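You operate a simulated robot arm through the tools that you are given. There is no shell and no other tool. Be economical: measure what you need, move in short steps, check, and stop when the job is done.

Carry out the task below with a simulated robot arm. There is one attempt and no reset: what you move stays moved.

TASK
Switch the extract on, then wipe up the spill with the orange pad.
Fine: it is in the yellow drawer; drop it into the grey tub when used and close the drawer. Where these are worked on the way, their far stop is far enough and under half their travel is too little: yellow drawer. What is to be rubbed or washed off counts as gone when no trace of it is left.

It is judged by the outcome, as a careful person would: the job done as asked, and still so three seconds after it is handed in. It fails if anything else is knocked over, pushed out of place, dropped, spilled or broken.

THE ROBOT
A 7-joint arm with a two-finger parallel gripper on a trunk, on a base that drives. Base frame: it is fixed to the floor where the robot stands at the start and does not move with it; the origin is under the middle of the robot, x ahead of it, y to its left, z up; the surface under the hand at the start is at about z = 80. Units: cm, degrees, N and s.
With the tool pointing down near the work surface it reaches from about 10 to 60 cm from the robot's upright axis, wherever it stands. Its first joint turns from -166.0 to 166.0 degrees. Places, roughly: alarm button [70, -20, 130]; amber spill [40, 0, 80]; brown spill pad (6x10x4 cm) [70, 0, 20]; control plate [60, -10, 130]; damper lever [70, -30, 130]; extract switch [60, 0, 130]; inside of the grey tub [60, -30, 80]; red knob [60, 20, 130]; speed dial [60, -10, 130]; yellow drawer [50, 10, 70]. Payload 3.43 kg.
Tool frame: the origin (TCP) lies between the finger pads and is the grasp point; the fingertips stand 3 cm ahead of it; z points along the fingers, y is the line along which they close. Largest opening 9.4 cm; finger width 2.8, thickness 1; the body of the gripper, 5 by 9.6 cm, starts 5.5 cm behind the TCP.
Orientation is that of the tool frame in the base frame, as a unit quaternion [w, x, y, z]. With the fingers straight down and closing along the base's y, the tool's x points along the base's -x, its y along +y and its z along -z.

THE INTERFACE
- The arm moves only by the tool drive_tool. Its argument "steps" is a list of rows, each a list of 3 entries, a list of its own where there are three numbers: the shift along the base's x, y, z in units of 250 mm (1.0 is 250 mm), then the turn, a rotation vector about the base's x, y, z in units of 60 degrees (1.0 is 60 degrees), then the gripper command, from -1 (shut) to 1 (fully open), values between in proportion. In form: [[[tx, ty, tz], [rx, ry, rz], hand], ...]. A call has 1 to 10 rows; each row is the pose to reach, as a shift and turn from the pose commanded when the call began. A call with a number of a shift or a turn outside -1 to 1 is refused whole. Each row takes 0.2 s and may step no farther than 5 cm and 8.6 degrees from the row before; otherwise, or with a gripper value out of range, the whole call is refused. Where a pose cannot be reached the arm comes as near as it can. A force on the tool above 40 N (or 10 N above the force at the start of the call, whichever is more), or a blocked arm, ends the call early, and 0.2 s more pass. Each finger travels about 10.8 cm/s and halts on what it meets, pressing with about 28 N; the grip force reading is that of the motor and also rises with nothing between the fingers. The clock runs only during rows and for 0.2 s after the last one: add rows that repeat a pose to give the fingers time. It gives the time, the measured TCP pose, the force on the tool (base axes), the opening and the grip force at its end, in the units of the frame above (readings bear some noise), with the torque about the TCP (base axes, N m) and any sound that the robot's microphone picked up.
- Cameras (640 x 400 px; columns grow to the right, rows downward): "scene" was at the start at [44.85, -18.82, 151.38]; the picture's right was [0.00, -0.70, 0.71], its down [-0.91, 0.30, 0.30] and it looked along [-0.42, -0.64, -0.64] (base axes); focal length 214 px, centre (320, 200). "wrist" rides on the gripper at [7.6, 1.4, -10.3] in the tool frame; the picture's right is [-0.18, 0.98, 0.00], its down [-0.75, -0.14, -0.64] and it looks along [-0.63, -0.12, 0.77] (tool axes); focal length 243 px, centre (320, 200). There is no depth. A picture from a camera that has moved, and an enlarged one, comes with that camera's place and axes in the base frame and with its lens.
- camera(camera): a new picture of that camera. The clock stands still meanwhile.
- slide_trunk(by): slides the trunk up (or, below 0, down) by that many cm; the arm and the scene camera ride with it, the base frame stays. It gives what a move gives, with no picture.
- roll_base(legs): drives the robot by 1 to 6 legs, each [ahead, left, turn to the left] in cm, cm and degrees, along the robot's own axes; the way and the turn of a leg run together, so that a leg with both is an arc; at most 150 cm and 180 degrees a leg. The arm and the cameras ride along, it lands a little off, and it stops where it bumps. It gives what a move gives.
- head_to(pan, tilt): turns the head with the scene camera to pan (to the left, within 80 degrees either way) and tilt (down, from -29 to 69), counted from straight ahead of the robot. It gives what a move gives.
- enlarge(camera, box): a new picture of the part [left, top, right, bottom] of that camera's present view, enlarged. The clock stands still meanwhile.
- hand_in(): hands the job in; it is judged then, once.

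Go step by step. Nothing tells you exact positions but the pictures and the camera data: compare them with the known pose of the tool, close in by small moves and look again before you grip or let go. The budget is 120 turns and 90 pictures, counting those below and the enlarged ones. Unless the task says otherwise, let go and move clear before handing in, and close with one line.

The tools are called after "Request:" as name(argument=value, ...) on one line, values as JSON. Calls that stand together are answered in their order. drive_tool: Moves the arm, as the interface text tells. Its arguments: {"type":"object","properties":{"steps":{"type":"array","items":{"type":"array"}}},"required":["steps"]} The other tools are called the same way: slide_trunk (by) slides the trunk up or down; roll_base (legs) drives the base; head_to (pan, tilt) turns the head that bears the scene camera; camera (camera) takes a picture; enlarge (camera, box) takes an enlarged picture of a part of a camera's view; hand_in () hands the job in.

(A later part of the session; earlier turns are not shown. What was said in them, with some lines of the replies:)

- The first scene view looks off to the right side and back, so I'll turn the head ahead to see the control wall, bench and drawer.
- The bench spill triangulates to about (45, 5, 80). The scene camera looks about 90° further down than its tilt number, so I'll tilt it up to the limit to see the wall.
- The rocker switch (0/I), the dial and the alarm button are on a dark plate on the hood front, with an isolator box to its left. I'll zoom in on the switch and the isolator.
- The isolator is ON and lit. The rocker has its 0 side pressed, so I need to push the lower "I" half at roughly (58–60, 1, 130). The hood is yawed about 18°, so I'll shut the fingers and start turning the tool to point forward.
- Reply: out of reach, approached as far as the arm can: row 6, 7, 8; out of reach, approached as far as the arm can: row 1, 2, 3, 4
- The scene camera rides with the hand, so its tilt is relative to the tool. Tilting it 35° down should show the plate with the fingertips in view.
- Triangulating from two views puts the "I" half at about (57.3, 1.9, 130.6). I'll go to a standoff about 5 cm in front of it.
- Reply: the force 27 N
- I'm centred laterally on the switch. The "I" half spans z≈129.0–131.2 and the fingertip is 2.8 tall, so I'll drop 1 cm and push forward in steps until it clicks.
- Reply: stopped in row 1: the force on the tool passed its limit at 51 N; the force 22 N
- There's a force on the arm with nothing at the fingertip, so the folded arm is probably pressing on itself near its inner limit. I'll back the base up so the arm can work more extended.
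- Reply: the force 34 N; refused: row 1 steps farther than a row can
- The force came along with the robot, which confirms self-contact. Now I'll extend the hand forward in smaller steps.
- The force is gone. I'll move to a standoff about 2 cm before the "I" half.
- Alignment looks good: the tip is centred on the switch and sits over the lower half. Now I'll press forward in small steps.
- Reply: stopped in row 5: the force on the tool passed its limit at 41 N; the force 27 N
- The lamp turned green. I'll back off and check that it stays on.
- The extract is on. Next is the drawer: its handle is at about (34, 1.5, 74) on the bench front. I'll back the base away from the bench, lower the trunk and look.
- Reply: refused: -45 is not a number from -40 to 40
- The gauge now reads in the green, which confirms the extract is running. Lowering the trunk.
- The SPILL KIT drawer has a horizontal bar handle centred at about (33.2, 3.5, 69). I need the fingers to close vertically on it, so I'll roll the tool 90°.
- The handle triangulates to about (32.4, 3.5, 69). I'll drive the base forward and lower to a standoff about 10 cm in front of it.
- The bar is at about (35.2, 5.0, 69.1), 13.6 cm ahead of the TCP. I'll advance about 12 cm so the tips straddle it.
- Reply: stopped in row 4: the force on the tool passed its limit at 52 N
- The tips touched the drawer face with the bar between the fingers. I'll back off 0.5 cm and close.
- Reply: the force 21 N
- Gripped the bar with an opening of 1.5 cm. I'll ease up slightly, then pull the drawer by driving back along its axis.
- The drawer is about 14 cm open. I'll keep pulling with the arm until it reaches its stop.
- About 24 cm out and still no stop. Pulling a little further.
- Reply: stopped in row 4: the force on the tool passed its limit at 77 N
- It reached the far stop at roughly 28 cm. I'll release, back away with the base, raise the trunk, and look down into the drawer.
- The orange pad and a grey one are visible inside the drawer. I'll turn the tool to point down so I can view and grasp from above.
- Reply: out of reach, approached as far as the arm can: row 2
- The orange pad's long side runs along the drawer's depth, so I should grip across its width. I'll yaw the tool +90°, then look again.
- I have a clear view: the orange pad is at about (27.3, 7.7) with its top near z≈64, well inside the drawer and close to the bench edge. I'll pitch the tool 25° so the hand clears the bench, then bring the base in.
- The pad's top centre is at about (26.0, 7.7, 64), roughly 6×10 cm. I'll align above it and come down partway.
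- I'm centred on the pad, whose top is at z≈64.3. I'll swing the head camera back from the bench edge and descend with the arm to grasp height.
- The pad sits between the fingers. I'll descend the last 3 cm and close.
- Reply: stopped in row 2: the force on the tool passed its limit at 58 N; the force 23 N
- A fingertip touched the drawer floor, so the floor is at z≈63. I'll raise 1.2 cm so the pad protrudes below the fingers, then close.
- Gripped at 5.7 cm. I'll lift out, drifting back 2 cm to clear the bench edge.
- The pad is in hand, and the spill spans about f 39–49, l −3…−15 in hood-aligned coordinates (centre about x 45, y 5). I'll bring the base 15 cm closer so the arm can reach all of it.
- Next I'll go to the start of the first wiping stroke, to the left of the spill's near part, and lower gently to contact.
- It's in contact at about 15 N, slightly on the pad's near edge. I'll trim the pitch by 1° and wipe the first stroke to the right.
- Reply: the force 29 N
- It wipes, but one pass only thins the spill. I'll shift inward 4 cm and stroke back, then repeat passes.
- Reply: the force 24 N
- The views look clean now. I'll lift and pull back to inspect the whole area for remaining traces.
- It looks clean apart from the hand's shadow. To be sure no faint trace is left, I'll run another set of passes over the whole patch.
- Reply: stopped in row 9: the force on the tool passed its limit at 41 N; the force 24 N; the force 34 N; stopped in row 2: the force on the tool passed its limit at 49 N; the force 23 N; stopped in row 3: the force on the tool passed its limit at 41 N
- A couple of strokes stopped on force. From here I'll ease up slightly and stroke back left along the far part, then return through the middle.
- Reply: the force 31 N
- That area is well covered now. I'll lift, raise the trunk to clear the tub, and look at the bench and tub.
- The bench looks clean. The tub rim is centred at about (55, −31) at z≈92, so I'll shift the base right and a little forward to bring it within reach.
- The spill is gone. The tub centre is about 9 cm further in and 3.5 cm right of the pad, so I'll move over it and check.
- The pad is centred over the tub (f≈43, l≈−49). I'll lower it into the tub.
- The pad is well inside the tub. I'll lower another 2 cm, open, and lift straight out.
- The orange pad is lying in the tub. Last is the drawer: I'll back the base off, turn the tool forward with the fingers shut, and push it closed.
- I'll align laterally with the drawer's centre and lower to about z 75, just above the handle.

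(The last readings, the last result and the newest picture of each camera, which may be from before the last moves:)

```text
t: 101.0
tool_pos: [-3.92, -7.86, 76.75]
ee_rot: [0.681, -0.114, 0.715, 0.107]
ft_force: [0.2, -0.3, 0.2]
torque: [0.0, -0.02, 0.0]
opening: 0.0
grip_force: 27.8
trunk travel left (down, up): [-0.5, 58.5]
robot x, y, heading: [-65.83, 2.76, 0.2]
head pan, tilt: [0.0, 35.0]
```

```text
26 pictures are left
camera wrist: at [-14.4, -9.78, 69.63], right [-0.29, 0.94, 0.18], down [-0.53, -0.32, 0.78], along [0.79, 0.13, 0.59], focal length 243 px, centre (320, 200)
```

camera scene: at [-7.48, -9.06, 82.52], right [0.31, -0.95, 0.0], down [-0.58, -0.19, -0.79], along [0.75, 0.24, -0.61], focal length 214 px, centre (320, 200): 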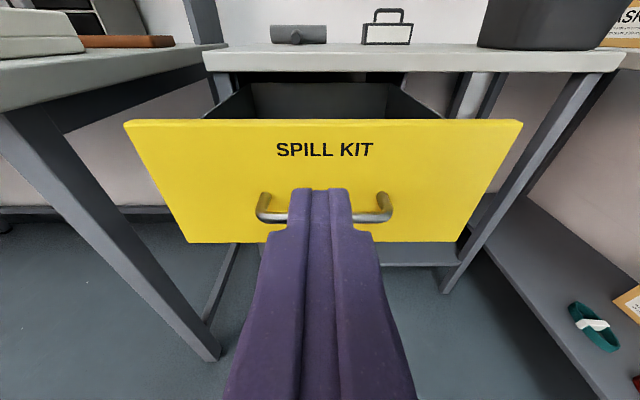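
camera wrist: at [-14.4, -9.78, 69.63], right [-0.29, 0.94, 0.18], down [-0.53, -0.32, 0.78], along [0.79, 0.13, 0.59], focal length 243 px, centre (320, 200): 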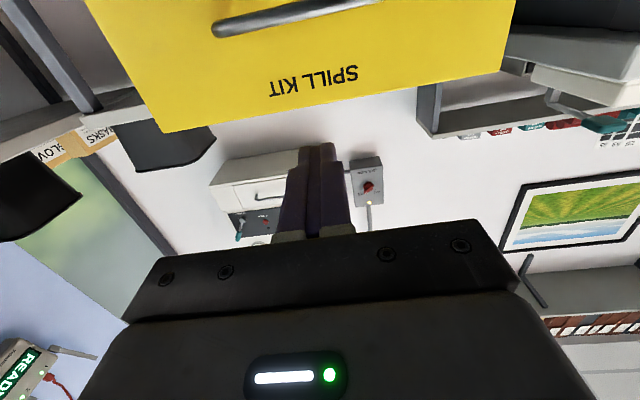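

The tip is centred on the drawer front, which spans z≈61–77 with the handle at 69. I'll lower to z≈73.3 and push by driving along the drawer axis, finishing with the arm under force guard.

Request:
drive_tool(steps=[[[0, 0, -0.07], [0, 0, 0], -1], [[0, 0, -0.138], [0, 0, 0], -1], [[0, 0, -0.138], [0, 0, 0], -1]])

Request:
roll_base(legs=[[14.2, 4.8, 0]])

Request:
camera(camera="scene")

```text
t: 101.8
tool_pos: [-3.92, -7.85, 73.16]
ee_rot: [0.682, -0.114, 0.715, 0.107]
ft_force: [0.0, -0.5, -0.1]
torque: [0.0, -0.01, -0.01]
opening: 0.0
grip_force: 28.2
trunk travel left (down, up): [-0.5, 58.5]
robot x, y, heading: [-65.37, 1.92, 0.1]
head pan, tilt: [0.0, 35.0]
```

```text
t: 103.1
tool_pos: [10.34, -2.8, 73.17]
ee_rot: [0.681, -0.115, 0.715, 0.108]
ft_force: [-0.2, 0.1, 0.6]
torque: [0.01, -0.02, -0.02]
opening: 0.0
grip_force: 29.0
trunk travel left (down, up): [-0.5, 58.5]
robot x, y, heading: [-51.55, 7.62, 0.4]
head pan, tilt: [0.0, 35.0]
```

```text
25 pictures are left
camera scene: at [6.72, -4.07, 78.94], right [0.31, -0.95, 0.0], down [-0.58, -0.19, -0.79], along [0.75, 0.24, -0.61], focal length 214 px, centre (320, 200)
```

scene: 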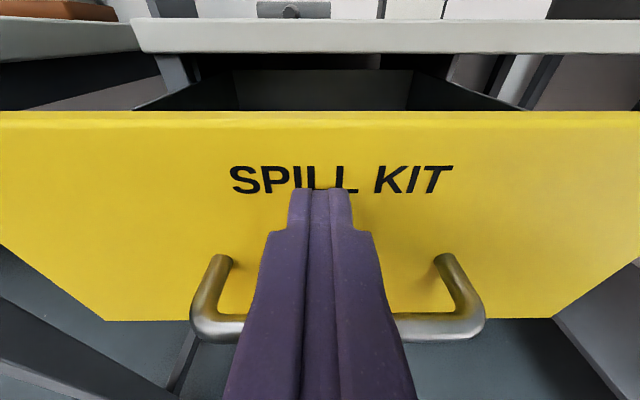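

The tip is on the panel above the handle. Continuing the push.

Request:
roll_base(legs=[[15.2, 5.1, 0]])

Request:
camera(camera="scene")

```text
t: 104.5
tool_pos: [25.6, 2.15, 73.23]
ee_rot: [0.681, -0.113, 0.716, 0.106]
ft_force: [-0.1, 1.1, -0.3]
torque: [-0.01, -0.03, 0.02]
opening: 0.01
grip_force: 28.4
trunk travel left (down, up): [-0.5, 58.5]
robot x, y, heading: [-36.04, 12.52, -0.1]
head pan, tilt: [0.0, 35.0]
```

```text
24 pictures are left
camera scene: at [21.97, 0.98, 78.94], right [0.31, -0.95, 0.0], down [-0.58, -0.19, -0.79], along [0.75, 0.24, -0.61], focal length 214 px, centre (320, 200)
```

scene: 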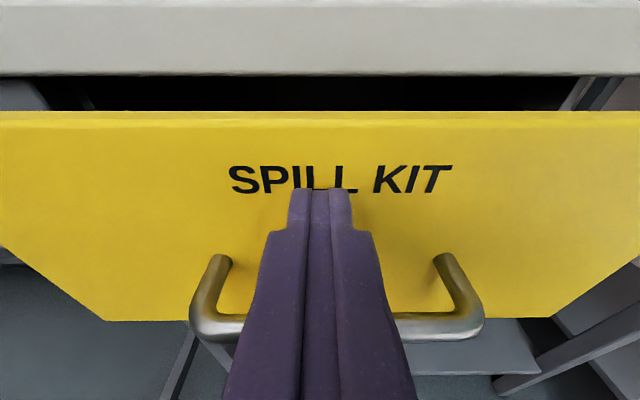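

Nearly there. I'll finish the last stretch with the arm until it meets the closed stop.

Request:
drive_tool(steps=[[[0.06, 0.02, 0], [0, 0, 0], -1], [[0.12, 0.04, 0], [0, 0, 0], -1], [[0.18, 0.06, 0], [0, 0, 0], -1], [[0.24, 0.08, 0], [0, 0, 0], -1], [[0.3, 0.101, 0], [0, 0, 0], -1], [[0.34, 0.114, 0], [0, 0, 0], -1], [[0.38, 0.128, 0], [0, 0, 0], -1], [[0.42, 0.141, 0], [0, 0, 0], -1], [[0.46, 0.155, 0], [0, 0, 0], -1]])

Request:
camera(camera="scene")

```text
t: 105.7
tool_pos: [31.63, 4.28, 73.16]
ee_rot: [0.681, -0.113, 0.716, 0.106]
ft_force: [-21.4, -1.2, 9.3]
torque: [0.12, -0.49, 0.23]
opening: 0.02
grip_force: 27.9
trunk travel left (down, up): [-0.5, 58.5]
robot x, y, heading: [-36.0, 12.61, -0.0]
head pan, tilt: [0.0, 35.0]
stopped in row 5: the force on the tool passed its limit at 47 N (the readings are from after the stop); the commanded pose is now the measured one
```

```text
23 pictures are left
camera scene: at [28.1, 3.01, 78.84], right [0.31, -0.95, 0.0], down [-0.58, -0.19, -0.79], along [0.75, 0.24, -0.61], focal length 214 px, centre (320, 200)
```

scene: 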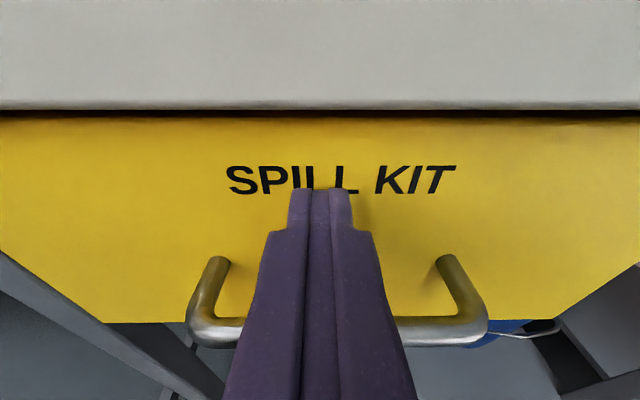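

The panel face is back where I first touched it when closed (TCP f≈31.3), so the drawer is shut. I'll back off and take a final look.

Request:
roll_base(legs=[[-28, -9.4, 0]])

Request:
slide_trunk(by=38)

Request:
head_to(pan=0, tilt=20)

Request:
camera(camera="scene")

Request:
enlarge(camera="scene", box=[200, 180, 560, 400])

```text
t: 107.7
tool_pos: [3.64, -5.18, 72.92]
ee_rot: [0.681, -0.112, 0.716, 0.105]
ft_force: [0.9, -0.2, -0.6]
torque: [0.01, 0.02, 0.0]
opening: 0.0
grip_force: 27.9
trunk travel left (down, up): [-0.5, 58.5]
robot x, y, heading: [-64.07, 2.97, -0.1]
head pan, tilt: [0.0, 35.0]
```

```text
t: 111.4
tool_pos: [3.66, -5.05, 110.91]
ee_rot: [0.68, -0.113, 0.716, 0.106]
ft_force: [-0.3, -0.8, -0.7]
torque: [-0.01, -0.02, 0.0]
opening: 0.0
grip_force: 27.9
trunk travel left (down, up): [-38.5, 20.5]
robot x, y, heading: [-64.55, 3.2, 0.1]
head pan, tilt: [0.0, 35.0]
```

```text
t: 112.2
tool_pos: [3.59, -5.14, 110.92]
ee_rot: [0.68, -0.113, 0.716, 0.106]
ft_force: [0.4, 0.0, -1.1]
torque: [0.01, 0.01, 0.01]
opening: 0.0
grip_force: 27.8
trunk travel left (down, up): [-38.5, 20.5]
robot x, y, heading: [-64.22, 2.65, 0.1]
head pan, tilt: [0.0, 20.0]
```

```text
22 pictures are left
camera scene: at [0.64, -6.14, 119.02], right [0.31, -0.95, 0.0], down [-0.37, -0.12, -0.92], along [0.88, 0.28, -0.39], focal length 214 px, centre (320, 200)
```

scene: 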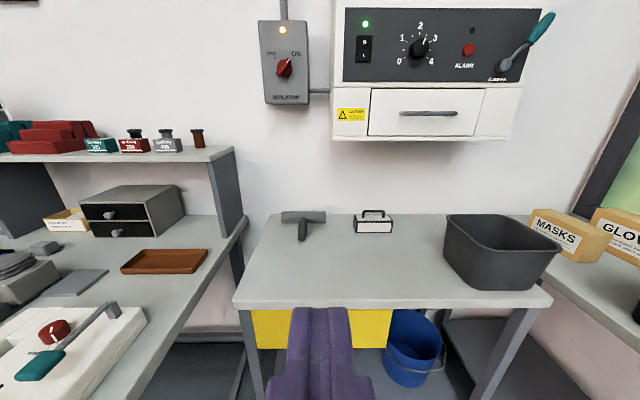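

```text
1.78 times, centred on (380, 290) of scene
camera zoom: at [0.64, -6.14, 119.02], right [0.31, -0.95, 0.0], down [-0.37, -0.12, -0.92], along [0.88, 0.28, -0.39], focal length 381 px, centre (213, 40)
```

zoom: 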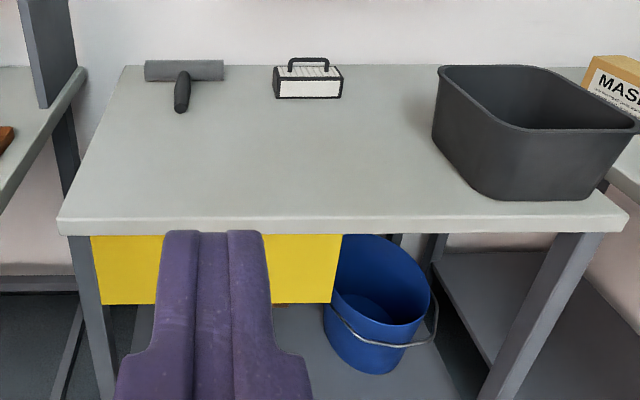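

The extract lamp is green, the bench is clean, the drawer is shut, the pad is in the tub and nothing else has moved. I'm handing in now.

Request:
hand_in()

```text
The job is handed in.
```

The extract is on, the spill is wiped up with the orange pad, the pad is in the grey tub, and the yellow drawer is closed.
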